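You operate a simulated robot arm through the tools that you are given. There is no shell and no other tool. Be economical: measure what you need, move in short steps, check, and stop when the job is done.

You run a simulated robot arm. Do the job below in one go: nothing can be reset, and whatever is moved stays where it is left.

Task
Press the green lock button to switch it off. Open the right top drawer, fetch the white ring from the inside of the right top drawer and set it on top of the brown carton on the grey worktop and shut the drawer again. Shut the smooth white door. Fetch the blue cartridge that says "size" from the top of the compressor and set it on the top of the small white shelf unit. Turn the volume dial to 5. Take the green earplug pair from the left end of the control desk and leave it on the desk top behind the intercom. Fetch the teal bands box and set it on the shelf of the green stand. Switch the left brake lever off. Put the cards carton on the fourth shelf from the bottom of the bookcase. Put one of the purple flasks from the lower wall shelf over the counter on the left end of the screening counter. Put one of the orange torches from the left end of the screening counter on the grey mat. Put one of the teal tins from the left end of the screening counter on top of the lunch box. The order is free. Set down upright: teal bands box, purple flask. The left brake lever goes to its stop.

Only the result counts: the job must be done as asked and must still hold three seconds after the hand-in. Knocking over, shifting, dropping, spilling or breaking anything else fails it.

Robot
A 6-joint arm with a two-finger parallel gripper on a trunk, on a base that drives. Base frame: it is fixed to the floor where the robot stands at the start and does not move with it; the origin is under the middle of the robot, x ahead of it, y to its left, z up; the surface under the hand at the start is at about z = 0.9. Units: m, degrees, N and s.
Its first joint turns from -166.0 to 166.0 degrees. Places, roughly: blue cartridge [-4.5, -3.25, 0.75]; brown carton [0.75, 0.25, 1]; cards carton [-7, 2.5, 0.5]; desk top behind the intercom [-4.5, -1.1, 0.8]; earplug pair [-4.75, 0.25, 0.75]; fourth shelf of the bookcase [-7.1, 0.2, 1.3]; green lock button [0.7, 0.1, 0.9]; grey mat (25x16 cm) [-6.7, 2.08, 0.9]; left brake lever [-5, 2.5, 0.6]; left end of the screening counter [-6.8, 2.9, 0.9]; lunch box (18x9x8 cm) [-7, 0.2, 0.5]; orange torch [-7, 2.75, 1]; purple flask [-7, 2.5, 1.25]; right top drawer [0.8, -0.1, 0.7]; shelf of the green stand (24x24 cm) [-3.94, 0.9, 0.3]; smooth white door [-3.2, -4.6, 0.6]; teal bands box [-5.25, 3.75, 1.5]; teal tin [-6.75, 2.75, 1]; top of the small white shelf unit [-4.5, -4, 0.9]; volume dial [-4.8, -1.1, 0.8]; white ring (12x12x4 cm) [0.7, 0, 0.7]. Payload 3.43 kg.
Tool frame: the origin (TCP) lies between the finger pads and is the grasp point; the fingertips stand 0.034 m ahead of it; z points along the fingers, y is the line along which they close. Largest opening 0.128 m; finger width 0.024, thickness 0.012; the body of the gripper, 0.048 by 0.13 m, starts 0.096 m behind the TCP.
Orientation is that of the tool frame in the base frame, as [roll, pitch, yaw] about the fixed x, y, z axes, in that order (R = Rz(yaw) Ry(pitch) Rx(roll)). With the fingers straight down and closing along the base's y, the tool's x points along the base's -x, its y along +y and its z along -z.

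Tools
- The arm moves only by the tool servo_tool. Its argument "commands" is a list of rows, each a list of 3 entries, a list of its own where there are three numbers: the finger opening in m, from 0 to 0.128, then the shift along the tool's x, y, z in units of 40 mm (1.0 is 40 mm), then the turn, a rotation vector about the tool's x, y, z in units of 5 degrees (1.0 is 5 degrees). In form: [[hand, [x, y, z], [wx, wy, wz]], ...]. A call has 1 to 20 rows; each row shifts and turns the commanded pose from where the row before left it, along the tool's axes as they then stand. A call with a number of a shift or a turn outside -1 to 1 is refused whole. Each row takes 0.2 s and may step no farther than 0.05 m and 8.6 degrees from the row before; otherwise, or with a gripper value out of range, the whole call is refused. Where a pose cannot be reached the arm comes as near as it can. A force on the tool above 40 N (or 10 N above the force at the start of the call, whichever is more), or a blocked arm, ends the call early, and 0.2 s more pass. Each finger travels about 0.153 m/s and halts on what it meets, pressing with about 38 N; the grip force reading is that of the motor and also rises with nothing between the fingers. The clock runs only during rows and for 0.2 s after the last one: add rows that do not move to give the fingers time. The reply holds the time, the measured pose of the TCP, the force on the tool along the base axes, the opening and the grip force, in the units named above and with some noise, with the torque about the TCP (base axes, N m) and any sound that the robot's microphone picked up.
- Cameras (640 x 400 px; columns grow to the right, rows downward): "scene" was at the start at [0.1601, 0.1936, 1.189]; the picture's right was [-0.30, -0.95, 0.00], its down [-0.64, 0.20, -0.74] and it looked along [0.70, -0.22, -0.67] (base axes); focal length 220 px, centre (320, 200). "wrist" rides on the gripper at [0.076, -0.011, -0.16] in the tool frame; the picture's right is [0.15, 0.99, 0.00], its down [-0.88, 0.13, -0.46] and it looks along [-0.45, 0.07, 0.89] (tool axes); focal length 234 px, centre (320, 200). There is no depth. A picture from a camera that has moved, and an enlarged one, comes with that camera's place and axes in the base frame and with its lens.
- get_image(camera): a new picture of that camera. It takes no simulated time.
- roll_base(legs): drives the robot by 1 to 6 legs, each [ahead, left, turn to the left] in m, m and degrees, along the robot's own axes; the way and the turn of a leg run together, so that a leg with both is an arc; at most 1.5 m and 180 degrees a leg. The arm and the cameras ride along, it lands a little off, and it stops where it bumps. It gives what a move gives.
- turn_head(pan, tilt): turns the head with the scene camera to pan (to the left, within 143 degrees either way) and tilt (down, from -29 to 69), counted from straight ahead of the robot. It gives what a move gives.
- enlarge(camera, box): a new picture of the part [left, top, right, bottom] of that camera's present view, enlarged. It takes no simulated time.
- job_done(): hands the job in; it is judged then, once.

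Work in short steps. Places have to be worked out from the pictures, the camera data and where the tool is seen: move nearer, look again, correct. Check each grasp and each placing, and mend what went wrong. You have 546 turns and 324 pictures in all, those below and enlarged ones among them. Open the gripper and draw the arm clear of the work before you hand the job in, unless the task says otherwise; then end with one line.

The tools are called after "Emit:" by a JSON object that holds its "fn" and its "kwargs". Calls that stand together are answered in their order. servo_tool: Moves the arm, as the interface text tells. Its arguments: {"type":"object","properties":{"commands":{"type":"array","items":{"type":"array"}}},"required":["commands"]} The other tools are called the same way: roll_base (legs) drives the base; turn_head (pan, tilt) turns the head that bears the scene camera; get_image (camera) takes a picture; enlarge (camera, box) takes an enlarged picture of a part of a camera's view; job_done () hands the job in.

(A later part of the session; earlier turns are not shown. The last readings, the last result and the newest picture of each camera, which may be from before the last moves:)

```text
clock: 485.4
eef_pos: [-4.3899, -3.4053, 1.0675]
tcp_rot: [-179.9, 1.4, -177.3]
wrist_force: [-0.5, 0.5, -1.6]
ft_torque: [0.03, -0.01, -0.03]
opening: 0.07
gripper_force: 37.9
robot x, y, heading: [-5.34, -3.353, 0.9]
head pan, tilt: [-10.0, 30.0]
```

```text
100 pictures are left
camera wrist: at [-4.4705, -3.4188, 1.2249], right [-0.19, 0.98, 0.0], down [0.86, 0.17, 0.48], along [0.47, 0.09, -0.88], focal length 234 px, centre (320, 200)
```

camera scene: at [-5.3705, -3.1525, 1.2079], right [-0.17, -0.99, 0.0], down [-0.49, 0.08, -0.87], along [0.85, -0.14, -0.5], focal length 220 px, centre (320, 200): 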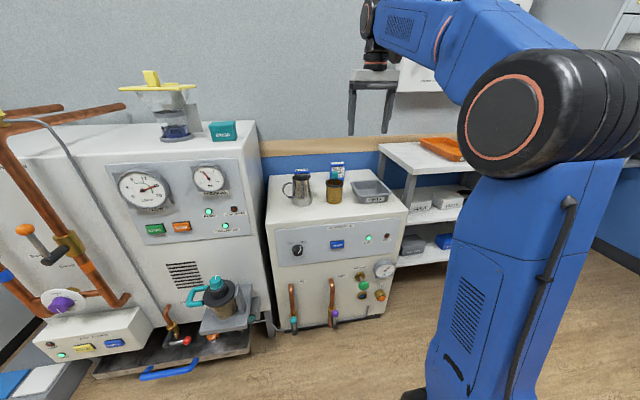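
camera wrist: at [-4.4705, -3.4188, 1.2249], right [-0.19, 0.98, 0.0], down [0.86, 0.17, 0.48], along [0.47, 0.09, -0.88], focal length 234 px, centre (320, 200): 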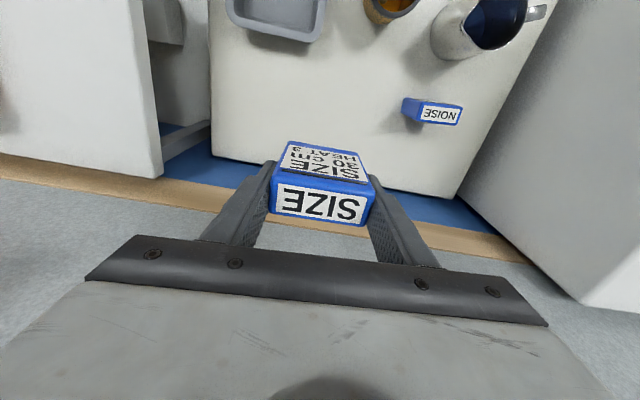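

Held at 70 mm. I move back 0.2 m and right 0.28 m over the shelf unit's free corner, then look.

Emit:
{"fn": "servo_tool", "kwargs": {"commands": [[0.0, [1, 0, 0], [0, 0, 0]], [0.0, [1, 0, 0], [0, 0, 0]], [0.0, [1, 0, 0], [0, 0, 0]], [0.0, [1, 0, 0], [0, 0, 0]], [0.0, [1, 0, 0], [0, 0, 0]], [0.0, [0, -1, 0], [0, 0, 0]], [0.0, [0, -1, 0], [0, 0, 0]], [0.0, [0, -1, 0], [0, 0, 0]], [0.0, [0, -1, 0], [0, 0, 0]], [0.0, [0, -1, 0], [0, 0, 0]], [0.0, [0, -1, 0], [0, 0, 0]], [0.0, [0, -1, 0], [0, 0, 0]], [0.0, [0, 0, 0], [0, 0, 0]]]}}

Emit:
{"fn": "get_image", "kwargs": {"camera": "wrist"}}

Emit:
{"fn": "get_image", "kwargs": {"camera": "scene"}}

```text
clock: 488.2
eef_pos: [-4.5793, -3.6933, 1.0624]
tcp_rot: [-179.9, 1.4, -177.4]
wrist_force: [0.3, -0.3, -1.5]
ft_torque: [0.0, -0.02, 0.0]
opening: 0.0695
gripper_force: 38.0
robot x, y, heading: [-5.3425, -3.3559, 0.5]
head pan, tilt: [-10.0, 30.0]
```

```text
99 pictures are left
camera wrist: at [-4.6582, -3.7077, 1.2205], right [-0.19, 0.98, 0.0], down [0.86, 0.17, 0.48], along [0.47, 0.09, -0.88], focal length 234 px, centre (320, 200)
```

wrist: 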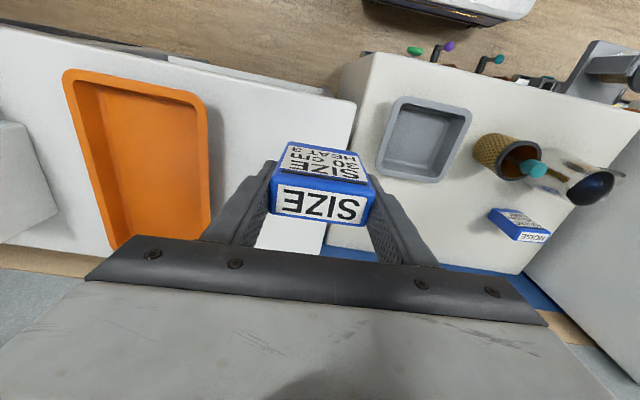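

```text
98 pictures are left
camera scene: at [-5.1729, -3.1509, 1.2078], right [-0.17, -0.99, 0.0], down [-0.49, 0.08, -0.87], along [0.85, -0.14, -0.5], focal length 220 px, centre (320, 200)
```

scene: 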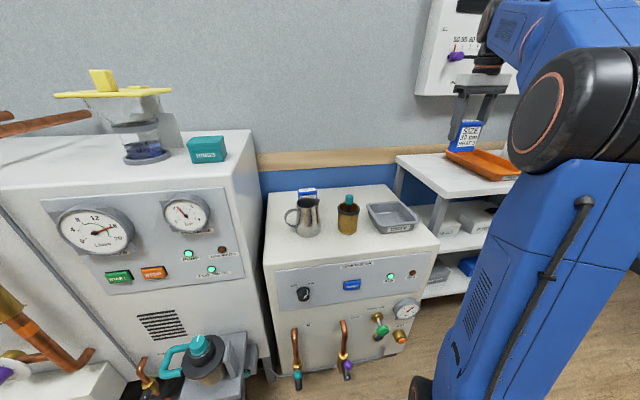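

The unit's top is z≈0.86; free strip is y −3.85…−3.65. I shift to (-4.51, -3.75) and lower partway.

Emit:
{"fn": "servo_tool", "kwargs": {"commands": [[0.0, [-0.84, -0.75, 0], [0, 0, 0]], [0.0, [-0.84, -0.75, 0], [0, 0, 0]], [0.0, [0, 0, 0.9], [0, 0, 0]], [0.0, [0, 0, 0.9], [0, 0, 0]], [0.0, [0, 0, 0.9], [0, 0, 0]], [0.0, [0, 0, 0], [0, 0, 0]]]}}

Emit:
{"fn": "get_image", "kwargs": {"camera": "wrist"}}

Emit:
{"fn": "enlarge", "kwargs": {"camera": "scene", "box": [390, 60, 540, 220]}}

```text
clock: 489.6
eef_pos: [-4.5051, -3.7495, 0.9558]
tcp_rot: [-179.8, 1.4, -177.4]
wrist_force: [-0.5, 0.0, -0.5]
ft_torque: [0.0, -0.01, -0.06]
opening: 0.0695
gripper_force: 37.7
robot x, y, heading: [-5.3413, -3.3546, 0.8]
head pan, tilt: [-10.0, 30.0]
```

```text
97 pictures are left
camera wrist: at [-4.5855, -3.7634, 1.1131], right [-0.19, 0.98, -0.01], down [0.86, 0.17, 0.48], along [0.47, 0.09, -0.88], focal length 234 px, centre (320, 200)
```

wrist: 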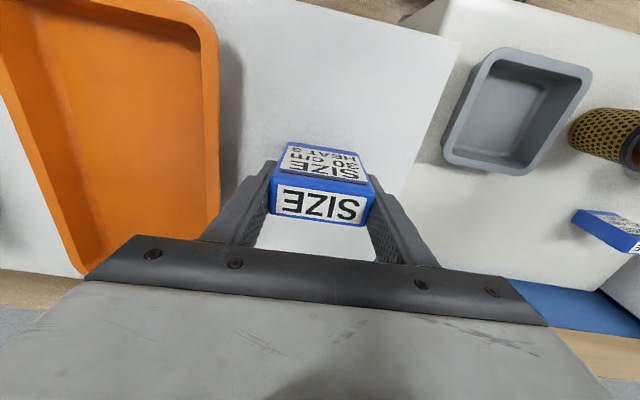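

```text
2.50 times, centred on (465, 140) of scene
camera zoom: at [-5.1728, -3.1509, 1.2078], right [-0.17, -0.99, 0.0], down [-0.49, 0.08, -0.87], along [0.85, -0.14, -0.5], focal length 549 px, centre (-42, 350)
```

zoom: 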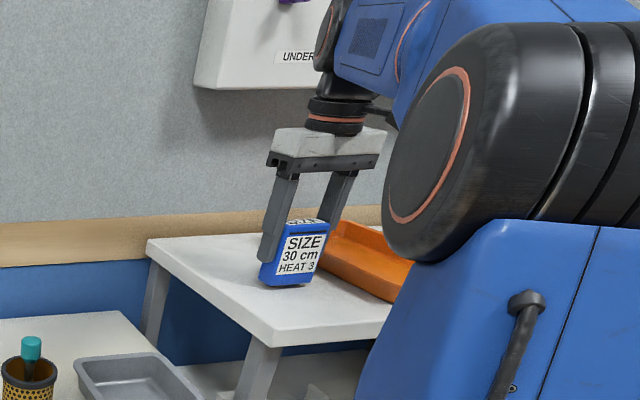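

Well placed. I lower until contact.

Emit:
{"fn": "servo_tool", "kwargs": {"commands": [[0.0, [0, 0, 0.6], [0, 0, 0]], [0.0, [0, 0, 0.15], [0, 0, 0]], [0.0, [0, 0, 0.1], [0, 0, 0]], [0.0, [0, 0, 0.1], [0, 0, 0]], [0.0, [0, 0, 0.1], [0, 0, 0]], [0.0, [0, 0, 0], [0, 0, 0]]]}}

Emit:
{"fn": "enlarge", "kwargs": {"camera": "scene", "box": [390, 60, 540, 220]}}

```text
clock: 490.4
eef_pos: [-4.5053, -3.749, 0.924]
tcp_rot: [-179.9, 1.7, -177.3]
wrist_force: [-0.2, 0.3, 10.5]
ft_torque: [0.38, 0.02, -0.02]
opening: 0.0693
gripper_force: 38.0
robot x, y, heading: [-5.3399, -3.353, 0.5]
head pan, tilt: [-10.0, 30.0]
stopped in row 4: the force on the tool passed its limit at 50 N (the readings are from after the stop); the commanded pose is now the measured one
```

```text
2.50 times, centred on (465, 140) of scene
camera zoom: at [-5.1733, -3.1506, 1.2079], right [-0.17, -0.99, 0.0], down [-0.49, 0.08, -0.87], along [0.85, -0.14, -0.5], focal length 549 px, centre (-42, 350)
```

zoom: 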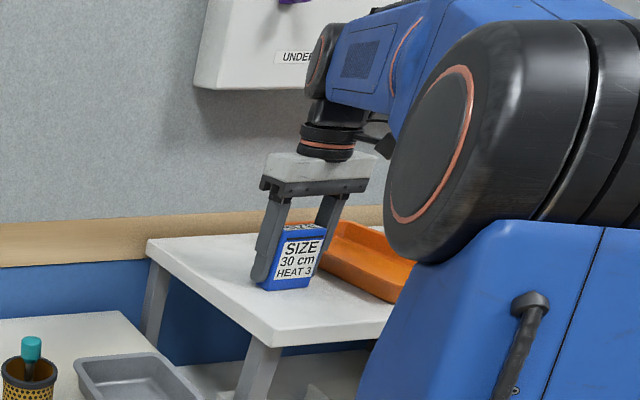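

It's on the unit's top. I open, lift away and check.

Emit:
{"fn": "servo_tool", "kwargs": {"commands": [[0.088, [0, 0, 0], [0, 0, 0]], [0.088, [0, 0, 0], [0, 0, 0]], [0.088, [0, 0, -0.9], [0, 0, 0]], [0.088, [0, 0, -0.9], [0, 0, 0]], [0.088, [0, 0, -0.9], [0, 0, 0]], [0.088, [0, 0, -0.9], [0, 0, 0]], [0.088, [0.9, 0, 0], [0, 0, 0]], [0.088, [0.9, 0, 0], [0, 0, 0]], [0.088, [0.9, 0, 0], [0, 0, 0]], [0.088, [0, 0, 0], [0, 0, 0]]]}}

Emit:
{"fn": "enlarge", "kwargs": {"camera": "scene", "box": [390, 60, 540, 220]}}

```text
clock: 492.6
eef_pos: [-4.6171, -3.7528, 1.0648]
tcp_rot: [-179.8, 1.6, -177.4]
wrist_force: [-0.1, 0.3, 0.4]
ft_torque: [-0.02, 0.03, -0.01]
opening: 0.0881
gripper_force: 0.2
robot x, y, heading: [-5.3385, -3.3541, 0.7]
head pan, tilt: [-10.0, 30.0]
```

```text
2.50 times, centred on (465, 140) of scene
camera zoom: at [-5.1729, -3.1508, 1.2078], right [-0.17, -0.99, 0.0], down [-0.49, 0.08, -0.87], along [0.85, -0.14, -0.5], focal length 549 px, centre (-42, 350)
```

zoom: 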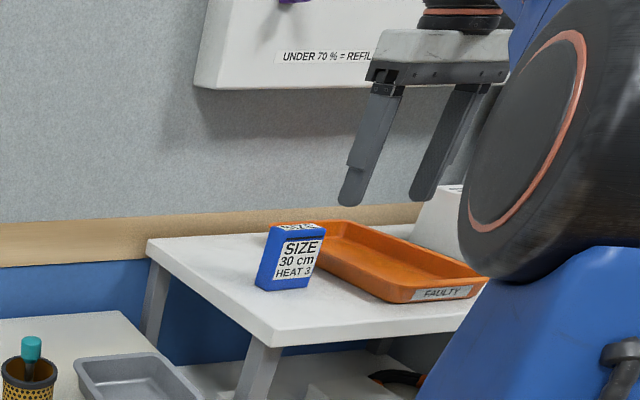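

Cartridge placed. Next the teal bands box: I retract the arm to centre, back off, turn to face +y and drive to the locker.

Emit:
{"fn": "servo_tool", "kwargs": {"commands": [[0.06, [0.5, 0.8, 0], [0, 0, 0]], [0.06, [0.5, 0.8, 0], [0, 0, 0]], [0.06, [0, 0.9, 0], [0, 0, 0]], [0.06, [0, 0.9, 0], [0, 0, 0]], [0.06, [0, 0.9, 0], [0, 0, 0]], [0.06, [0, 0.9, 0], [0, 0, 0]], [0.06, [0, 0.9, 0], [0, 0, 0]], [0.06, [0, 0.9, 0], [0, 0, 0]], [0.06, [0, 0.9, 0], [0, 0, 0]], [0.06, [0, 0, 0], [0, 0, 0]]]}}

Emit:
{"fn": "roll_base", "kwargs": {"legs": [[-0.4, 0, 0], [0, 0, 90], [1.5, 0, 0], [1.5, 0, 0]]}}

Emit:
{"fn": "turn_head", "kwargs": {"pan": 0, "tilt": 15}}

Emit:
{"fn": "get_image", "kwargs": {"camera": "scene"}}

```text
clock: 494.8
eef_pos: [-4.6706, -3.4397, 1.0614]
tcp_rot: [-179.8, 1.6, -177.4]
wrist_force: [-0.8, 0.5, -0.2]
ft_torque: [-0.03, 0.02, 0.01]
opening: 0.06
gripper_force: 0.0
robot x, y, heading: [-5.3405, -3.3586, 0.4]
head pan, tilt: [-10.0, 30.0]
```

```text
clock: 515.3
eef_pos: [-5.6213, 0.328, 1.0607]
tcp_rot: [-179.8, 1.5, -88.8]
wrist_force: [0.2, 0.7, 0.0]
ft_torque: [-0.01, -0.01, 0.02]
opening: 0.06
gripper_force: 0.0
robot x, y, heading: [-5.7232, -0.3371, 89.0]
head pan, tilt: [-10.0, 30.0]
```

```text
clock: 516.0
eef_pos: [-5.6208, 0.3279, 1.0611]
tcp_rot: [-179.8, 1.6, -88.8]
wrist_force: [0.2, 0.1, -0.9]
ft_torque: [-0.01, 0.0, 0.02]
opening: 0.06
gripper_force: 0.1
robot x, y, heading: [-5.7209, -0.3384, 89.4]
head pan, tilt: [0.0, 15.0]
```

```text
93 pictures are left
camera scene: at [-5.9398, -0.1632, 1.232], right [1.0, -0.02, 0.0], down [0.0, -0.26, -0.97], along [0.01, 0.97, -0.26], focal length 220 px, centre (320, 200)
```

scene: 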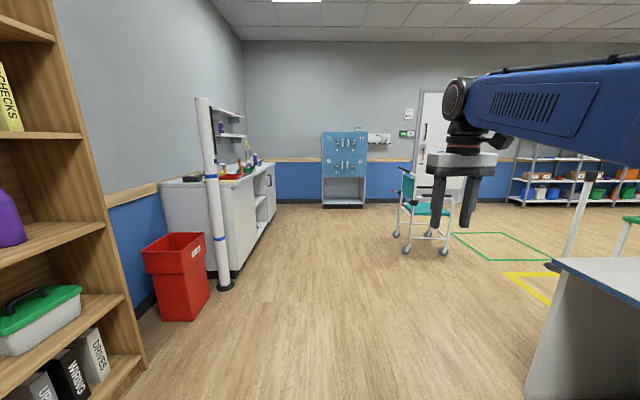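

The way is clear. I drive on 2.75 m and look at the locker.

Emit:
{"fn": "roll_base", "kwargs": {"legs": [[1.45, 0, 0.6], [1.3, 0, 0]]}}

Emit:
{"fn": "turn_head", "kwargs": {"pan": 0, "tilt": 0}}

Emit:
{"fn": "get_image", "kwargs": {"camera": "scene"}}

```text
clock: 529.5
eef_pos: [-5.6749, 3.1062, 1.062]
tcp_rot: [-179.8, 1.6, -87.0]
wrist_force: [0.3, 0.2, -0.7]
ft_torque: [-0.01, 0.0, 0.0]
opening: 0.0599
gripper_force: 0.1
robot x, y, heading: [-5.7582, 2.4399, 90.9]
head pan, tilt: [0.0, 15.0]
```

```text
clock: 530.3
eef_pos: [-5.675, 3.1057, 1.0601]
tcp_rot: [-179.7, 1.5, -87.0]
wrist_force: [-0.2, -0.8, -0.1]
ft_torque: [-0.02, 0.0, 0.01]
opening: 0.0599
gripper_force: 0.0
robot x, y, heading: [-5.753, 2.435, 90.8]
head pan, tilt: [0.0, 0.0]
```

```text
92 pictures are left
camera scene: at [-5.9778, 2.6016, 1.2561], right [1.0, 0.02, 0.0], down [0.0, 0.0, -1.0], along [-0.02, 1.0, 0.0], focal length 220 px, centre (320, 200)
```

scene: 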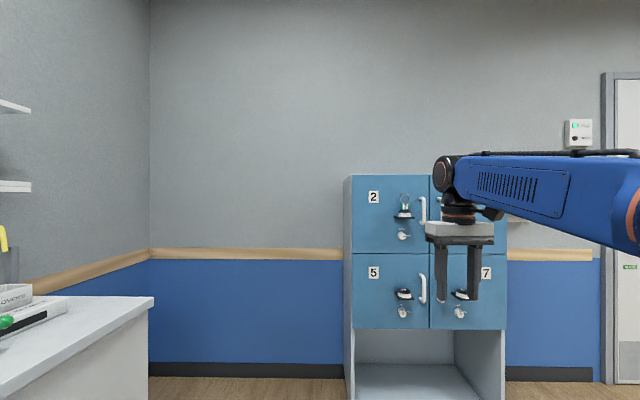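

The box on the locker is hidden by the arm. I tilt the hand horizontal and raise it, then look.

Emit:
{"fn": "servo_tool", "kwargs": {"commands": [[0.1, [0, 0, 0], [0, -1, 0]], [0.1, [0, 0, 0], [0, -1, 0]], [0.1, [0, 0, 0], [0, -1, 0]], [0.1, [0, 0, 0], [0, -1, 0]], [0.1, [0, 0, 0], [0, -1, 0]], [0.1, [0, 0, 0], [0, -1, 0]], [0.1, [0, 0, 0], [0, -1, 0]], [0.1, [0, 0, 0], [0, -1, 0]], [0.1, [0, 0, 0], [0, -1, 0]], [0.1, [0, 0, 0], [0, -1, 0]], [0.1, [0, 0, 0], [0, -1, 0]], [0.1, [0, 0, 0], [0, -1, 0]], [0.1, [0, 0, 0], [0, -1, 0]], [0.1, [0, 0, 0], [0, -1, 0]], [0.1, [0, 0, 0], [0, -1, 0]], [0.1, [0, 0, 0], [0, -1, 0]], [0.1, [0, 0, 0], [0, -1, 0]], [0.1, [0, 0, 0], [0, -1, 0]]]}}

Emit:
{"fn": "servo_tool", "kwargs": {"commands": [[0.1, [-1, 0, 0], [0, 0, 0]], [0.1, [-1, 0, 0], [0, 0, 0]], [0.1, [-1, 0, 0], [0, 0, 0]], [0.1, [-1, 0, 0], [0, 0, 0]], [0.1, [-1, 0, 0], [0, 0, 0]], [0.1, [-1, 0, 0], [0, 0, 0]], [0.1, [-1, 0, 0], [0, 0, 0]], [0.1, [-1, 0, 0], [0, 0, 0]], [0.1, [-1, 0, 0], [0, 0, 0]], [0.1, [0, 0, 0], [0, 0, 0]]]}}

Emit:
{"fn": "get_image", "kwargs": {"camera": "scene"}}

Emit:
{"fn": "get_image", "kwargs": {"camera": "wrist"}}

```text
clock: 534.1
eef_pos: [-5.6748, 3.1066, 1.0602]
tcp_rot: [-9.0, 88.4, 84.2]
wrist_force: [0.1, 0.5, 0.0]
ft_torque: [0.01, 0.0, 0.02]
opening: 0.0997
gripper_force: 0.0
robot x, y, heading: [-5.7566, 2.4372, 90.6]
head pan, tilt: [0.0, 0.0]
```

```text
clock: 536.3
eef_pos: [-5.676, 3.0962, 1.4206]
tcp_rot: [-5.8, 88.5, 87.0]
wrist_force: [0.5, 0.2, -0.8]
ft_torque: [-0.03, 0.04, -0.01]
opening: 0.1
gripper_force: 0.1
robot x, y, heading: [-5.755, 2.4384, 90.7]
head pan, tilt: [0.0, 0.0]
```

```text
91 pictures are left
camera scene: at [-5.9778, 2.6015, 1.2562], right [1.0, 0.02, 0.0], down [0.0, 0.0, -1.0], along [-0.02, 1.0, 0.0], focal length 220 px, centre (320, 200)
```

scene: 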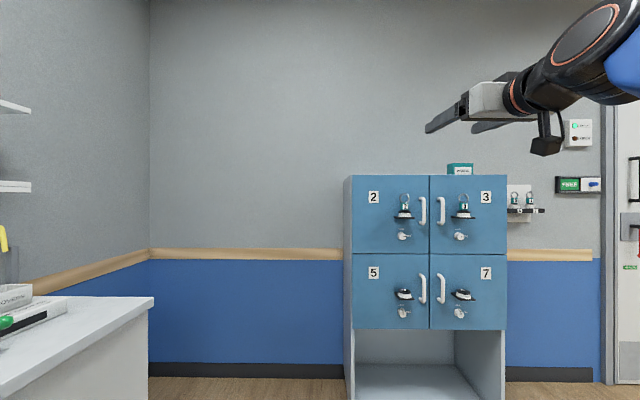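

```text
90 pictures are left
camera wrist: at [-5.6564, 2.9403, 1.341], right [-0.99, -0.05, -0.15], down [-0.11, -0.49, 0.87], along [-0.11, 0.87, 0.47], focal length 234 px, centre (320, 200)
```

wrist: 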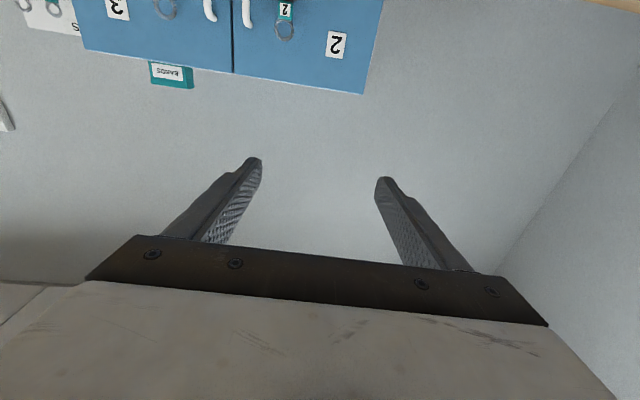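

The box stands on the locker at x −5.30…−5.18, z≈1.39+. I raise the hand, drive ahead 0.45 and right 0.5, and look closer.

Emit:
{"fn": "servo_tool", "kwargs": {"commands": [[0.1, [-0.9, 0, 0], [0, 0, 0]], [0.1, [-0.9, 0, 0], [0, 0, 0]], [0.1, [0, 0, 0], [0, 0, 0]]]}}

Emit:
{"fn": "roll_base", "kwargs": {"legs": [[0.45, 0, 0], [0, -0.42, -0.7]]}}

Emit:
{"fn": "turn_head", "kwargs": {"pan": -15, "tilt": -12}}

Emit:
{"fn": "get_image", "kwargs": {"camera": "scene"}}

Emit:
{"fn": "get_image", "kwargs": {"camera": "wrist"}}

```text
clock: 537.1
eef_pos: [-5.6773, 3.0938, 1.4915]
tcp_rot: [-6.1, 88.4, 86.9]
wrist_force: [-0.1, 0.6, -0.7]
ft_torque: [-0.02, -0.02, -0.03]
opening: 0.0999
gripper_force: 0.0
robot x, y, heading: [-5.7515, 2.4392, 90.9]
head pan, tilt: [0.0, 0.0]
```

```text
clock: 542.0
eef_pos: [-5.2522, 3.5477, 1.4918]
tcp_rot: [-5.9, 88.4, 86.4]
wrist_force: [0.3, 0.2, -0.2]
ft_torque: [-0.01, 0.0, 0.0]
opening: 0.0998
gripper_force: 0.0
robot x, y, heading: [-5.3395, 2.8889, 89.9]
head pan, tilt: [0.0, 0.0]
```

```text
clock: 542.8
eef_pos: [-5.2516, 3.5474, 1.4911]
tcp_rot: [-6.0, 88.4, 86.3]
wrist_force: [0.6, 0.4, -0.2]
ft_torque: [-0.01, 0.02, 0.01]
opening: 0.1
gripper_force: 0.1
robot x, y, heading: [-5.3392, 2.8896, 90.0]
head pan, tilt: [-15.0, -12.0]
```

```text
89 pictures are left
camera scene: at [-5.5376, 3.049, 1.2743], right [0.97, -0.26, 0.0], down [0.05, 0.2, -0.98], along [0.25, 0.95, 0.21], focal length 220 px, centre (320, 200)
```

scene: 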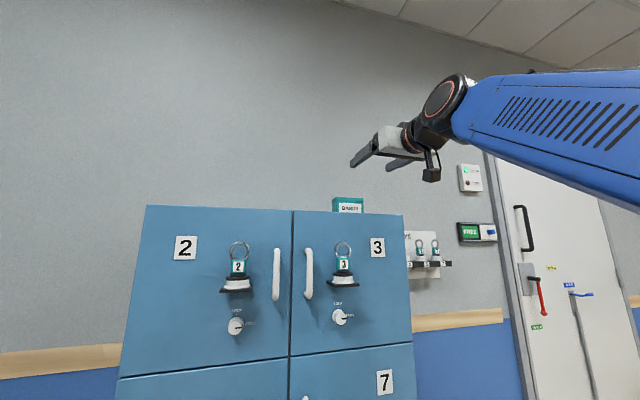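

```text
88 pictures are left
camera wrist: at [-5.2347, 3.3918, 1.4122], right [-0.99, -0.04, -0.15], down [-0.11, -0.48, 0.87], along [-0.1, 0.87, 0.47], focal length 234 px, centre (320, 200)
```

wrist: 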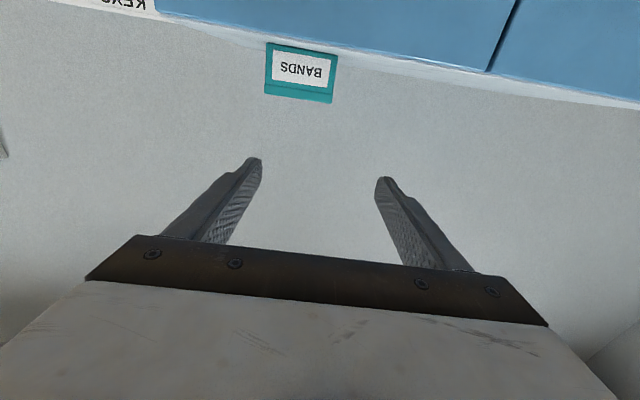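

The BANDS box is ~11.5 cm wide, 7 cm tall, front centre (-5.218, 3.81), on the locker top z≈1.372. I tilt the hand 30° down, shift right, and drive closer.

Emit:
{"fn": "servo_tool", "kwargs": {"commands": [[0.128, [0, -0.55, 0], [0, 1, 0]], [0.128, [0, -0.55, 0], [0, 1, 0]], [0.128, [0, 0, 0], [0, 1, 0]], [0.128, [0, 0, 0], [0, 1, 0]], [0.128, [0, 0, 0], [0, 1, 0]], [0.128, [0, 0, 0], [0, 0.7, 0]], [0.128, [0, 0, 0], [0, 0, 0]]]}}

Emit:
{"fn": "roll_base", "kwargs": {"legs": [[0.12, 0, 0]]}}

Emit:
{"fn": "get_image", "kwargs": {"camera": "wrist"}}

```text
clock: 544.4
eef_pos: [-5.2088, 3.5501, 1.4907]
tcp_rot: [-179.7, 63.1, -87.3]
wrist_force: [0.1, 0.6, -0.4]
ft_torque: [-0.02, 0.02, 0.02]
opening: 0.1279
gripper_force: 0.0
robot x, y, heading: [-5.3403, 2.8909, 90.3]
head pan, tilt: [-15.0, -12.0]
```

```text
clock: 545.6
eef_pos: [-5.2083, 3.6712, 1.4917]
tcp_rot: [-179.5, 63.0, -87.4]
wrist_force: [0.4, -0.2, 0.2]
ft_torque: [0.03, 0.04, -0.04]
opening: 0.1281
gripper_force: 0.1
robot x, y, heading: [-5.338, 3.0115, 89.9]
head pan, tilt: [-15.0, -12.0]
```

```text
87 pictures are left
camera wrist: at [-5.191, 3.4956, 1.497], right [-0.99, -0.11, -0.13], down [-0.13, -0.01, 0.99], along [-0.11, 0.99, 0.0], focal length 234 px, centre (320, 200)
```

wrist: 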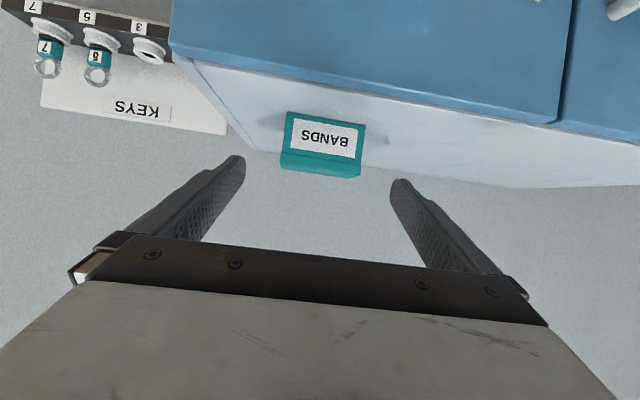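

I drive 0.09 m closer, trim left 8 mm, and look once more.

Emit:
{"fn": "roll_base", "kwargs": {"legs": [[0.09, 0, 0]]}}

Emit:
{"fn": "servo_tool", "kwargs": {"commands": [[0.128, [-0.1, 0.2, 0.5], [0, 0, 0]], [0.128, [0, 0, 0], [0, 0, 0]]]}}

Emit:
{"fn": "get_image", "kwargs": {"camera": "wrist"}}

```text
clock: 546.7
eef_pos: [-5.2079, 3.7609, 1.4927]
tcp_rot: [-179.6, 63.1, -87.3]
wrist_force: [-0.1, 0.3, 0.6]
ft_torque: [0.0, 0.01, 0.01]
opening: 0.1282
gripper_force: 0.0
robot x, y, heading: [-5.3392, 3.0994, 90.3]
head pan, tilt: [-15.0, -12.0]
```

```text
clock: 547.3
eef_pos: [-5.2169, 3.7785, 1.4863]
tcp_rot: [-179.6, 63.1, -87.4]
wrist_force: [-1.2, 0.0, -0.3]
ft_torque: [-0.03, 0.02, -0.02]
opening: 0.128
gripper_force: 0.0
robot x, y, heading: [-5.3416, 3.0978, 90.3]
head pan, tilt: [-15.0, -12.0]
```

```text
86 pictures are left
camera wrist: at [-5.2005, 3.6042, 1.492], right [-0.99, -0.11, -0.13], down [-0.13, -0.01, 0.99], along [-0.11, 0.99, 0.0], focal length 234 px, centre (320, 200)
```

wrist: 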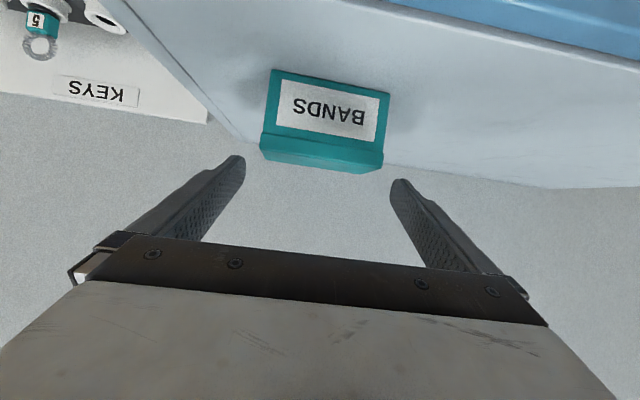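

Centred within 1 mm. I lower along tool x by 30 mm, then advance 90 mm.

Emit:
{"fn": "servo_tool", "kwargs": {"commands": [[0.128, [0.76, 0, 0], [0, 0, 0]], [0.128, [0, 0, 0.6], [0, 0, 0]], [0.128, [0, 0, 0.6], [0, 0, 0]], [0.128, [0, 0, 0], [0, 0, 0]]]}}

Emit:
{"fn": "get_image", "kwargs": {"camera": "wrist"}}

```text
clock: 548.3
eef_pos: [-5.2195, 3.8092, 1.4362]
tcp_rot: [-179.7, 63.1, -87.3]
wrist_force: [-0.2, -0.2, -0.3]
ft_torque: [0.01, 0.0, -0.01]
opening: 0.128
gripper_force: 0.0
robot x, y, heading: [-5.3399, 3.1008, 90.2]
head pan, tilt: [-15.0, -12.0]
```

```text
85 pictures are left
camera wrist: at [-5.2022, 3.634, 1.4422], right [-0.99, -0.11, -0.13], down [-0.13, -0.01, 0.99], along [-0.11, 0.99, 0.0], focal length 234 px, centre (320, 200)
```

wrist: 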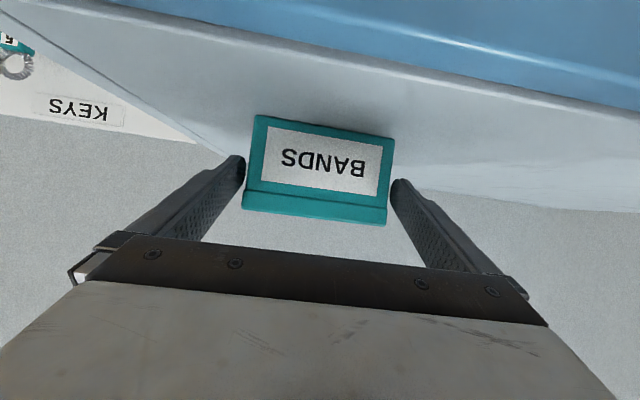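

The right finger margin is small; I shift 3 mm and advance the last 42 mm, then close.

Emit:
{"fn": "servo_tool", "kwargs": {"commands": [[0.128, [0, 0.08, 0], [0, 0, 0]], [0.128, [0, 0, 0.4], [0, 0, 0]], [0.128, [0, 0, 0.4], [0, 0, 0]], [0.128, [0, 0, 0.2], [0, 0, 0]], [0.128, [0, 0, 0], [0, 0, 0]]]}}

Emit:
{"fn": "get_image", "kwargs": {"camera": "wrist"}}

```text
clock: 549.5
eef_pos: [-5.2237, 3.8443, 1.4165]
tcp_rot: [-179.5, 63.0, -87.4]
wrist_force: [0.1, -0.3, 1.4]
ft_torque: [0.03, 0.01, 0.0]
opening: 0.1278
gripper_force: 0.0
robot x, y, heading: [-5.3391, 3.0995, 90.1]
head pan, tilt: [-15.0, -12.0]
```

```text
84 pictures are left
camera wrist: at [-5.206, 3.6686, 1.4229], right [-0.99, -0.11, -0.13], down [-0.13, -0.01, 0.99], along [-0.11, 0.99, 0.0], focal length 234 px, centre (320, 200)
```

wrist: 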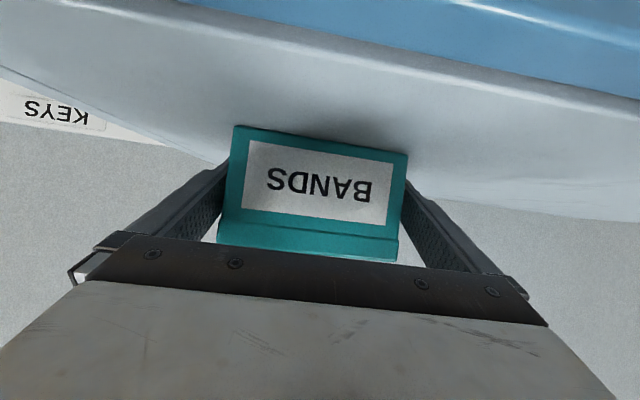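

The box is now between the pads. I close and lift slightly.

Emit:
{"fn": "servo_tool", "kwargs": {"commands": [[0.0, [0, 0, 0], [0, 0, 0]], [0.0, [0, 0, 0], [0, 0, 0]], [0.0, [0, 0, 0], [0, 0, 0]], [0.0, [-0.3, 0, -0.15], [0, 0, 0]], [0.0, [-0.3, 0, -0.15], [0, 0, 0]], [0.0, [0, 0, 0], [0, 0, 0]]]}}

Emit:
{"fn": "get_image", "kwargs": {"camera": "wrist"}}

```text
clock: 550.9
eef_pos: [-5.2224, 3.844, 1.4439]
tcp_rot: [-179.7, 63.2, -87.4]
wrist_force: [-0.7, 0.0, -1.8]
ft_torque: [-0.01, 0.02, 0.02]
opening: 0.1096
gripper_force: 38.4
robot x, y, heading: [-5.3372, 3.0993, 90.1]
head pan, tilt: [-15.0, -12.0]
```

```text
83 pictures are left
camera wrist: at [-5.2047, 3.6691, 1.45], right [-0.99, -0.11, -0.13], down [-0.13, -0.01, 0.99], along [-0.11, 0.99, 0.0], focal length 234 px, centre (320, 200)
```

wrist: 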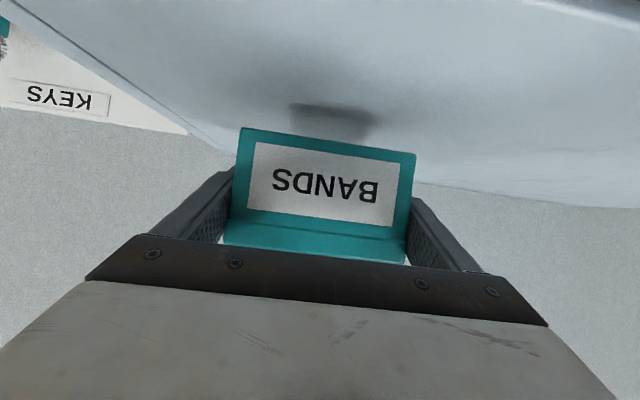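

Held at 110 mm. I back out, strafe left past the chair, back down to y≈1.05 and turn to face the green stand (+x).

Emit:
{"fn": "roll_base", "kwargs": {"legs": [[-0.3, 0, 0], [0, 0.36, 0], [-1.0, 0, 0], [-0.75, 0, 0], [0, 0, -90]]}}

Emit:
{"fn": "turn_head", "kwargs": {"pan": 0, "tilt": 25}}

Emit:
{"fn": "get_image", "kwargs": {"camera": "scene"}}

```text
clock: 567.0
eef_pos: [-4.9442, 0.9719, 1.4442]
tcp_rot: [-179.8, 63.1, -175.4]
wrist_force: [0.7, 0.0, -1.0]
ft_torque: [0.01, 0.01, 0.02]
opening: 0.1095
gripper_force: 37.9
robot x, y, heading: [-5.6961, 1.0688, 2.1]
head pan, tilt: [-15.0, -12.0]
```

```text
clock: 568.0
eef_pos: [-4.9443, 0.972, 1.4444]
tcp_rot: [-179.8, 63.2, -175.4]
wrist_force: [0.4, -0.3, -1.8]
ft_torque: [-0.02, -0.01, 0.03]
opening: 0.1096
gripper_force: 38.3
robot x, y, heading: [-5.6916, 1.0636, 1.9]
head pan, tilt: [0.0, 25.0]
```

```text
82 pictures are left
camera scene: at [-5.5269, 1.2887, 1.2159], right [0.04, -1.0, 0.0], down [-0.42, -0.02, -0.91], along [0.91, 0.03, -0.42], focal length 220 px, centre (320, 200)
```

scene: 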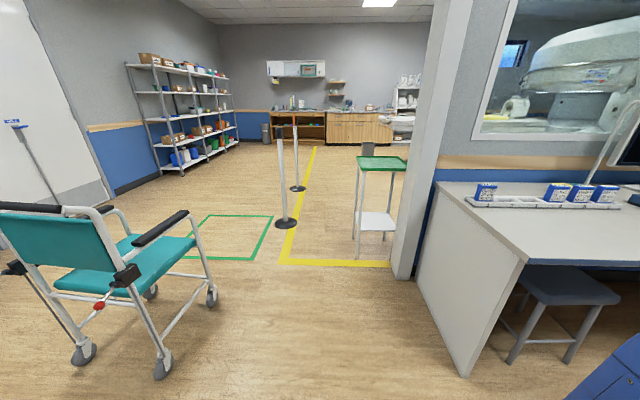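

I enlarge the stand.

Emit:
{"fn": "enlarge", "kwargs": {"camera": "scene", "box": [330, 140, 430, 280]}}

```text
2.86 times, centred on (380, 210) of scene
camera zoom: at [-5.5269, 1.2887, 1.2159], right [0.04, -1.0, 0.0], down [-0.42, -0.02, -0.91], along [0.91, 0.03, -0.42], focal length 628 px, centre (149, 171)
```

zoom: 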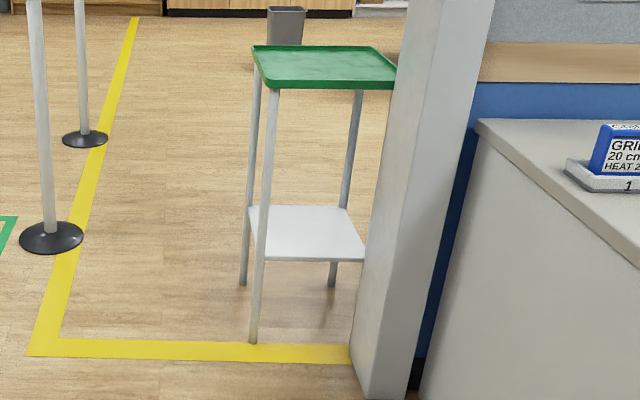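

Stand: legs at x −4.08…−3.80, y 0.745…1.036; shelf top near z 0.28; green top z 0.77. I'll come from the west with the robot a bit left of the line. First position the base.

Emit:
{"fn": "roll_base", "kwargs": {"legs": [[0.36, 0.13, -4.6]]}}

Emit:
{"fn": "servo_tool", "kwargs": {"commands": [[0.0, [0.85, 0, 0.5], [0, 0, 0]], [0.0, [0.85, 0, 0.5], [0, 0, 0]], [0.0, [0.85, 0, 0.5], [0, 0, 0]], [0.0, [0.85, 0, 0.5], [0, 0, 0]], [0.0, [0.85, 0, 0.5], [0, 0, 0]], [0.0, [0.85, 0, 0.5], [0, 0, 0]], [0.0, [0.85, 0, 0.5], [0, 0, 0]], [0.0, [0.85, 0, 0.5], [0, 0, 0]], [0.0, [0.85, 0, 0.5], [0, 0, 0]], [0.0, [0.85, 0, 0.5], [0, 0, 0]], [0.0, [0.85, 0, 0.5], [0, 0, 0]], [0.0, [0.85, 0, 0.5], [0, 0, 0]], [0.0, [0, 0, 0], [0, 0, 0]]]}}

```text
clock: 570.4
eef_pos: [-4.601, 1.0461, 1.4443]
tcp_rot: [-179.6, 63.1, -179.7]
wrist_force: [-0.3, 0.6, -1.2]
ft_torque: [-0.02, 0.0, -0.01]
opening: 0.1094
gripper_force: 37.5
robot x, y, heading: [-5.3406, 1.1916, -1.9]
head pan, tilt: [0.0, 25.0]
```

```text
clock: 573.2
eef_pos: [-4.574, 1.0454, 0.9714]
tcp_rot: [-179.7, 63.1, -179.6]
wrist_force: [-0.6, -0.4, -1.8]
ft_torque: [0.0, -0.02, -0.02]
opening: 0.1098
gripper_force: 37.5
robot x, y, heading: [-5.3414, 1.1937, -2.1]
head pan, tilt: [0.0, 25.0]
```

Continuing down and forward, shifting to y≈0.89.

Emit:
{"fn": "servo_tool", "kwargs": {"commands": [[0.0, [0.607, -0.26, 0.72], [0, 0, 0]], [0.0, [0.607, -0.26, 0.72], [0, 0, 0]], [0.0, [0.607, -0.26, 0.72], [0, 0, 0]], [0.0, [0.607, -0.26, 0.72], [0, 0, 0]], [0.0, [0.607, -0.26, 0.72], [0, 0, 0]], [0.0, [0.607, -0.26, 0.72], [0, 0, 0]], [0.0, [0.607, -0.26, 0.72], [0, 0, 0]], [0.0, [0.607, -0.26, 0.72], [0, 0, 0]], [0.0, [0.607, -0.26, 0.72], [0, 0, 0]], [0.0, [0.607, -0.26, 0.72], [0, 0, 0]], [0.0, [0.607, -0.26, 0.72], [0, 0, 0]], [0.0, [0.607, -0.26, 0.72], [0, 0, 0]], [0.0, [0.607, -0.26, 0.72], [0, 0, 0]], [0.0, [0.607, -0.26, 0.72], [0, 0, 0]], [0.0, [0, 0, 0], [0, 0, 0]]]}}

Emit:
{"fn": "get_image", "kwargs": {"camera": "scene"}}

Emit:
{"fn": "get_image", "kwargs": {"camera": "wrist"}}

```text
clock: 576.4
eef_pos: [-4.3685, 0.8981, 0.486]
tcp_rot: [-179.5, 63.0, -179.6]
wrist_force: [-0.5, 0.4, -1.3]
ft_torque: [0.02, -0.04, -0.02]
opening: 0.1094
gripper_force: 37.9
robot x, y, heading: [-5.3398, 1.1916, -1.9]
head pan, tilt: [0.0, 25.0]
```

```text
80 pictures are left
camera scene: at [-5.16, 1.4051, 1.2158], right [-0.04, -1.0, 0.0], down [-0.42, 0.02, -0.91], along [0.91, -0.03, -0.42], focal length 220 px, centre (320, 200)
```

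scene: 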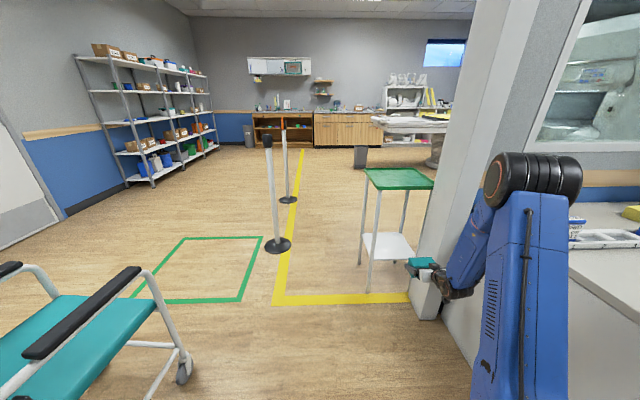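

```text
79 pictures are left
camera wrist: at [-4.5461, 0.8877, 0.4911], right [-0.07, 0.99, -0.13], down [-0.01, 0.13, 0.99], along [1.0, 0.07, 0.0], focal length 234 px, centre (320, 200)
```

wrist: 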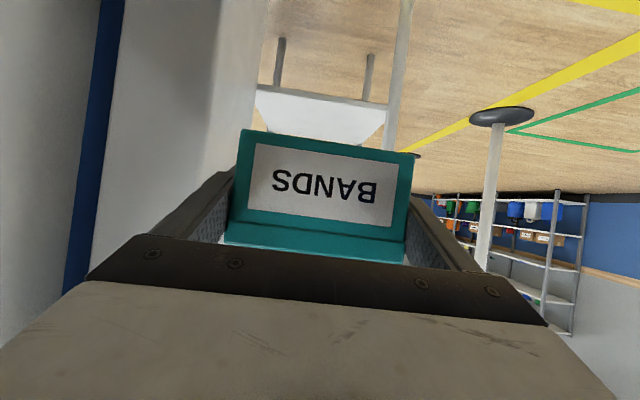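

The path between legs and past the column is clear (≥4 cm). I shift 20 mm left and drive ahead 0.25 m, then look.

Emit:
{"fn": "servo_tool", "kwargs": {"commands": [[0.0, [0.2, 0.5, 0.1], [0, 0, 0]], [0.0, [0, 0, 0], [0, 0, 0]]]}}

Emit:
{"fn": "roll_base", "kwargs": {"legs": [[0.25, 0, 0]]}}

Emit:
{"fn": "get_image", "kwargs": {"camera": "wrist"}}

Emit:
{"fn": "turn_head", "kwargs": {"pan": -10, "tilt": 40}}

Emit:
{"fn": "get_image", "kwargs": {"camera": "scene"}}

```text
clock: 577.0
eef_pos: [-4.3687, 0.9166, 0.4764]
tcp_rot: [179.4, 62.9, 179.6]
wrist_force: [0.1, 0.2, -1.3]
ft_torque: [-0.01, 0.0, 0.03]
opening: 0.1093
gripper_force: 38.0
robot x, y, heading: [-5.3426, 1.1943, -2.2]
head pan, tilt: [0.0, 25.0]
```

```text
clock: 578.8
eef_pos: [-4.1198, 0.9142, 0.4783]
tcp_rot: [179.4, 62.8, -180.0]
wrist_force: [-0.1, 0.7, -1.3]
ft_torque: [0.0, 0.01, 0.02]
opening: 0.1097
gripper_force: 38.0
robot x, y, heading: [-5.0916, 1.1848, -1.7]
head pan, tilt: [0.0, 25.0]
```

```text
78 pictures are left
camera wrist: at [-4.2964, 0.9022, 0.4827], right [-0.07, 0.99, -0.13], down [-0.01, 0.13, 0.99], along [1.0, 0.07, 0.0], focal length 234 px, centre (320, 200)
```

wrist: 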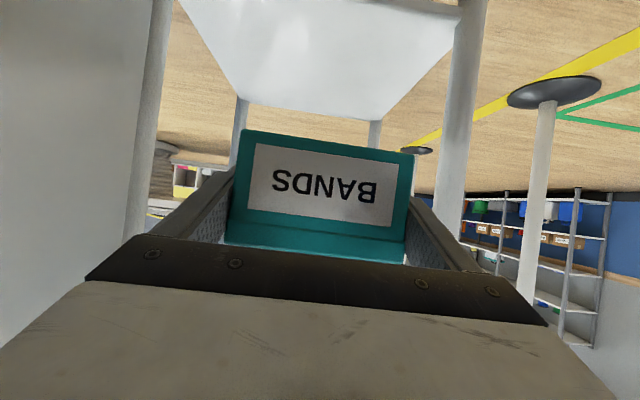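

```text
clock: 579.6
eef_pos: [-4.1188, 0.9132, 0.4775]
tcp_rot: [179.3, 63.0, -180.0]
wrist_force: [-0.2, -0.3, -0.7]
ft_torque: [0.01, -0.02, 0.0]
opening: 0.1093
gripper_force: 38.1
robot x, y, heading: [-5.0931, 1.1821, -1.8]
head pan, tilt: [-10.0, 40.0]
```

```text
77 pictures are left
camera scene: at [-4.922, 1.383, 1.1925], right [-0.2, -0.98, 0.0], down [-0.63, 0.13, -0.77], along [0.75, -0.16, -0.64], focal length 220 px, centre (320, 200)
```

scene: 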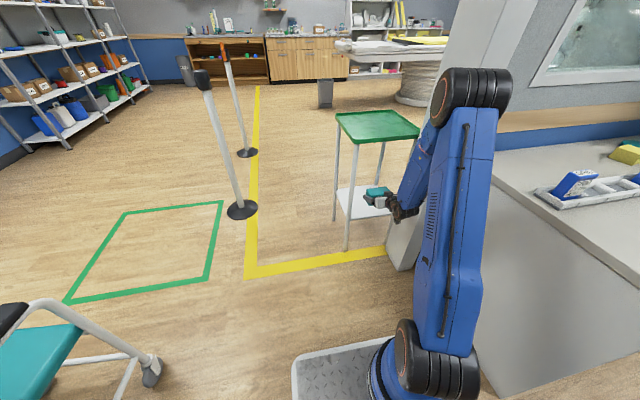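

Lined up (stand centre y≈0.90). I drive ahead the last 0.165 m.

Emit:
{"fn": "roll_base", "kwargs": {"legs": [[0.165, 0, 0]]}}

Emit:
{"fn": "get_image", "kwargs": {"camera": "wrist"}}

Emit:
{"fn": "enlarge", "kwargs": {"camera": "scene", "box": [310, 80, 510, 260]}}

```text
clock: 581.0
eef_pos: [-3.9535, 0.909, 0.4761]
tcp_rot: [179.5, 62.9, -179.9]
wrist_force: [0.5, -0.2, -1.6]
ft_torque: [0.02, 0.03, 0.01]
opening: 0.1098
gripper_force: 38.0
robot x, y, heading: [-4.9265, 1.1778, -1.6]
head pan, tilt: [-10.0, 40.0]
```

```text
76 pictures are left
camera wrist: at [-4.1305, 0.897, 0.4827], right [-0.07, 0.99, -0.13], down [-0.01, 0.13, 0.99], along [1.0, 0.07, 0.0], focal length 234 px, centre (320, 200)
```

wrist: 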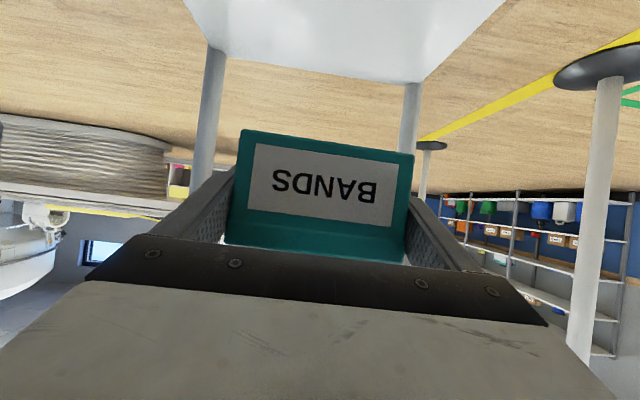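

```text
2.22 times, centred on (410, 170) of scene
camera zoom: at [-4.7562, 1.3777, 1.1925], right [-0.2, -0.98, 0.0], down [-0.63, 0.13, -0.77], along [0.75, -0.16, -0.64], focal length 488 px, centre (120, 267)
```

zoom: 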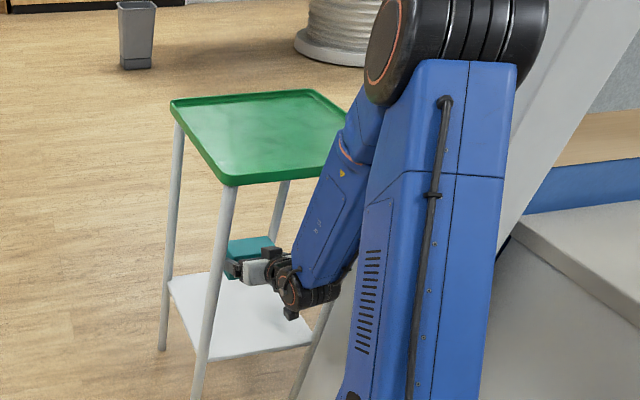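

The box is over the shelf centre, base z≈0.444. I lower 0.13 m, then look.

Emit:
{"fn": "servo_tool", "kwargs": {"commands": [[0.0, [0.72, 0, 0.365], [0, 0, 0]], [0.0, [0.72, 0, 0.365], [0, 0, 0]], [0.0, [0.72, 0, 0.365], [0, 0, 0]], [0.0, [0.72, 0, 0.365], [0, 0, 0]], [0.0, [0, 0, 0], [0, 0, 0]]]}}

Emit:
{"fn": "enlarge", "kwargs": {"camera": "scene", "box": [310, 80, 510, 260]}}

Emit:
{"fn": "get_image", "kwargs": {"camera": "wrist"}}

```text
clock: 582.2
eef_pos: [-3.9236, 0.8839, 0.3845]
tcp_rot: [175.5, 62.2, 176.9]
wrist_force: [0.3, 0.0, -1.5]
ft_torque: [-0.03, 0.01, -0.02]
opening: 0.1095
gripper_force: 38.2
out of reach, approached as far as the arm can: row 1, 2, 3, 4
robot x, y, heading: [-4.9258, 1.1818, -1.8]
head pan, tilt: [-10.0, 40.0]
```

```text
2.22 times, centred on (410, 170) of scene
camera zoom: at [-4.7562, 1.3777, 1.1925], right [-0.2, -0.98, 0.0], down [-0.63, 0.13, -0.77], along [0.75, -0.16, -0.64], focal length 488 px, centre (120, 267)
```

zoom: 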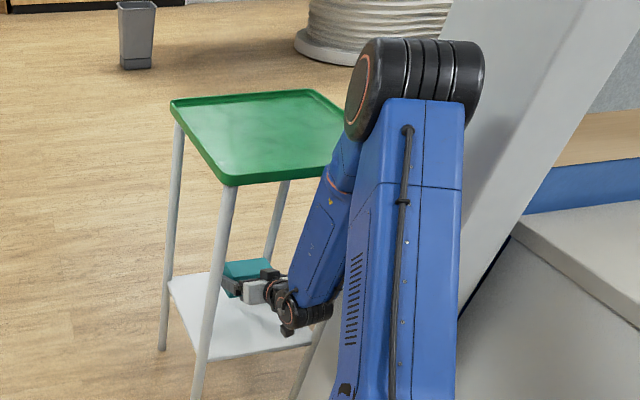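

```text
73 pictures are left
camera wrist: at [-4.1006, 0.8693, 0.3923], right [-0.08, 0.99, -0.09], down [0.0, 0.09, 1.0], along [1.0, 0.08, -0.01], focal length 234 px, centre (320, 200)
```

wrist: 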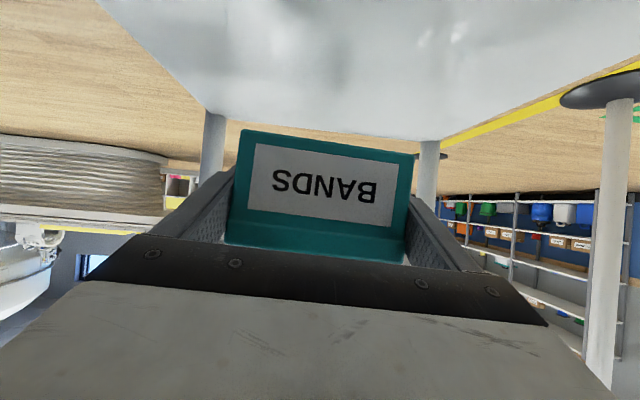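

The arm hits its limit at this reach. I back the base 0.13 m and extend the arm instead.

Emit:
{"fn": "roll_base", "kwargs": {"legs": [[-0.13, 0, 0]]}}

Emit:
{"fn": "servo_tool", "kwargs": {"commands": [[0.0, [-0.3, 0.2, 0.7], [0, 0, 0.6]], [0.0, [-0.3, 0.2, 0.7], [0, 0, 0.3]], [0.0, [-0.3, 0.1, 0.7], [0, 0, 0]], [0.0, [0, 0, 0], [0, 0, 0]]]}}

Emit:
{"fn": "get_image", "kwargs": {"camera": "wrist"}}

```text
clock: 583.5
eef_pos: [-4.0516, 0.8885, 0.3855]
tcp_rot: [175.5, 62.3, 177.0]
wrist_force: [-0.2, -0.2, -0.7]
ft_torque: [-0.01, -0.02, 0.02]
opening: 0.1096
gripper_force: 38.0
robot x, y, heading: [-5.0547, 1.1796, -1.6]
head pan, tilt: [-10.0, 40.0]
```

```text
clock: 584.5
eef_pos: [-3.9589, 0.91, 0.3817]
tcp_rot: [167.1, 61.6, 167.4]
wrist_force: [0.3, -0.1, -1.7]
ft_torque: [-0.01, -0.05, 0.0]
opening: 0.1096
gripper_force: 37.9
robot x, y, heading: [-5.0532, 1.182, -1.6]
head pan, tilt: [-10.0, 40.0]
```

```text
72 pictures are left
camera wrist: at [-4.1375, 0.9022, 0.3882], right [-0.05, 1.0, -0.02], down [0.01, 0.02, 1.0], along [1.0, 0.05, -0.01], focal length 234 px, centre (320, 200)
```

wrist: 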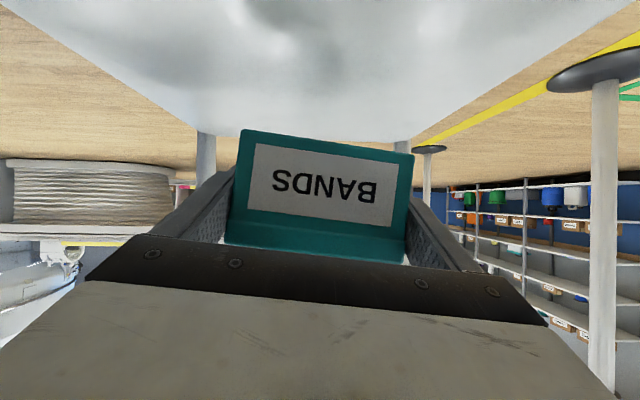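

That roll trim went the wrong way; I correct by −6.7° about the tool axis and check.

Emit:
{"fn": "servo_tool", "kwargs": {"commands": [[0.0, [0, 0, 0], [0, 0, -0.7]], [0.0, [0, 0, 0], [0, 0, -0.64]], [0.0, [0.3, 0, 0.15], [0, 0, 0]], [0.0, [0, 0, 0], [0, 0, 0]]]}}

Emit:
{"fn": "get_image", "kwargs": {"camera": "wrist"}}

```text
clock: 585.5
eef_pos: [-3.96, 0.9081, 0.3662]
tcp_rot: [179.7, 62.4, -178.3]
wrist_force: [0.3, -0.3, -1.9]
ft_torque: [0.01, 0.01, -0.01]
opening: 0.1095
gripper_force: 38.2
robot x, y, heading: [-5.0544, 1.1833, -1.6]
head pan, tilt: [-10.0, 40.0]
```

```text
71 pictures are left
camera wrist: at [-4.1372, 0.8918, 0.3741], right [-0.1, 0.99, -0.13], down [0.0, 0.13, 0.99], along [0.99, 0.1, -0.01], focal length 234 px, centre (320, 200)
```

wrist: 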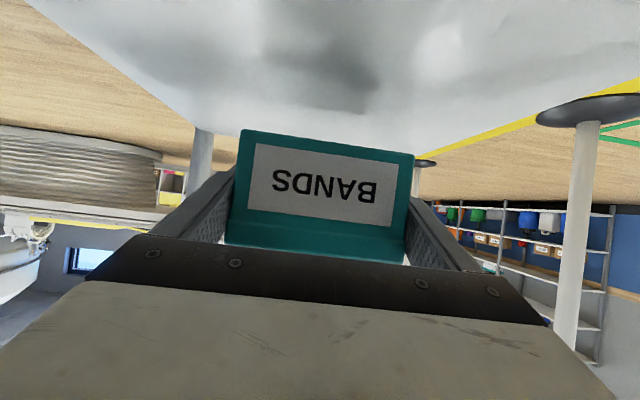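

Level again. I lower in small steps until contact.

Emit:
{"fn": "servo_tool", "kwargs": {"commands": [[0.0, [0.35, 0, 0.18], [0, 0, 0]], [0.0, [0.25, 0, 0.13], [0, 0, 0]], [0.0, [0.1, 0, 0.05], [0, 0, 0]], [0.0, [0.1, 0, 0.05], [0, 0, 0]], [0.0, [0.1, 0, 0.05], [0, 0, 0]], [0.0, [0, 0, 0], [0, 0, 0]]]}}

Emit:
{"fn": "enlarge", "kwargs": {"camera": "scene", "box": [330, 100, 490, 260]}}

```text
clock: 586.9
eef_pos: [-3.9565, 0.9047, 0.3292]
tcp_rot: [178.4, 62.3, -179.2]
wrist_force: [0.8, 0.3, -1.0]
ft_torque: [0.0, 0.01, 0.02]
opening: 0.1096
gripper_force: 38.1
out of reach, approached as far as the arm can: row 4
robot x, y, heading: [-5.0578, 1.185, -1.7]
head pan, tilt: [-10.0, 40.0]
```

```text
2.50 times, centred on (410, 180) of scene
camera zoom: at [-4.885, 1.3819, 1.1925], right [-0.2, -0.98, 0.0], down [-0.63, 0.13, -0.77], along [0.75, -0.16, -0.64], focal length 549 px, centre (95, 250)
```

zoom: 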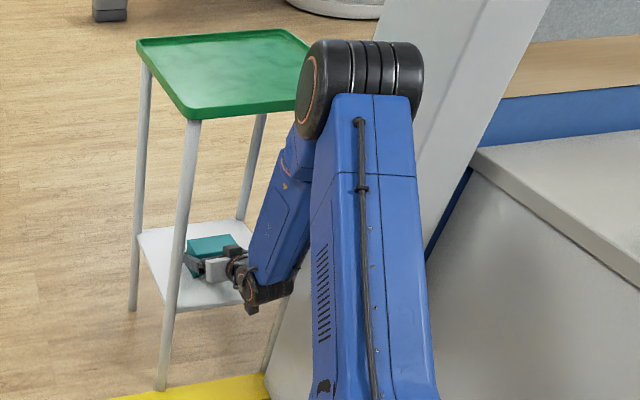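

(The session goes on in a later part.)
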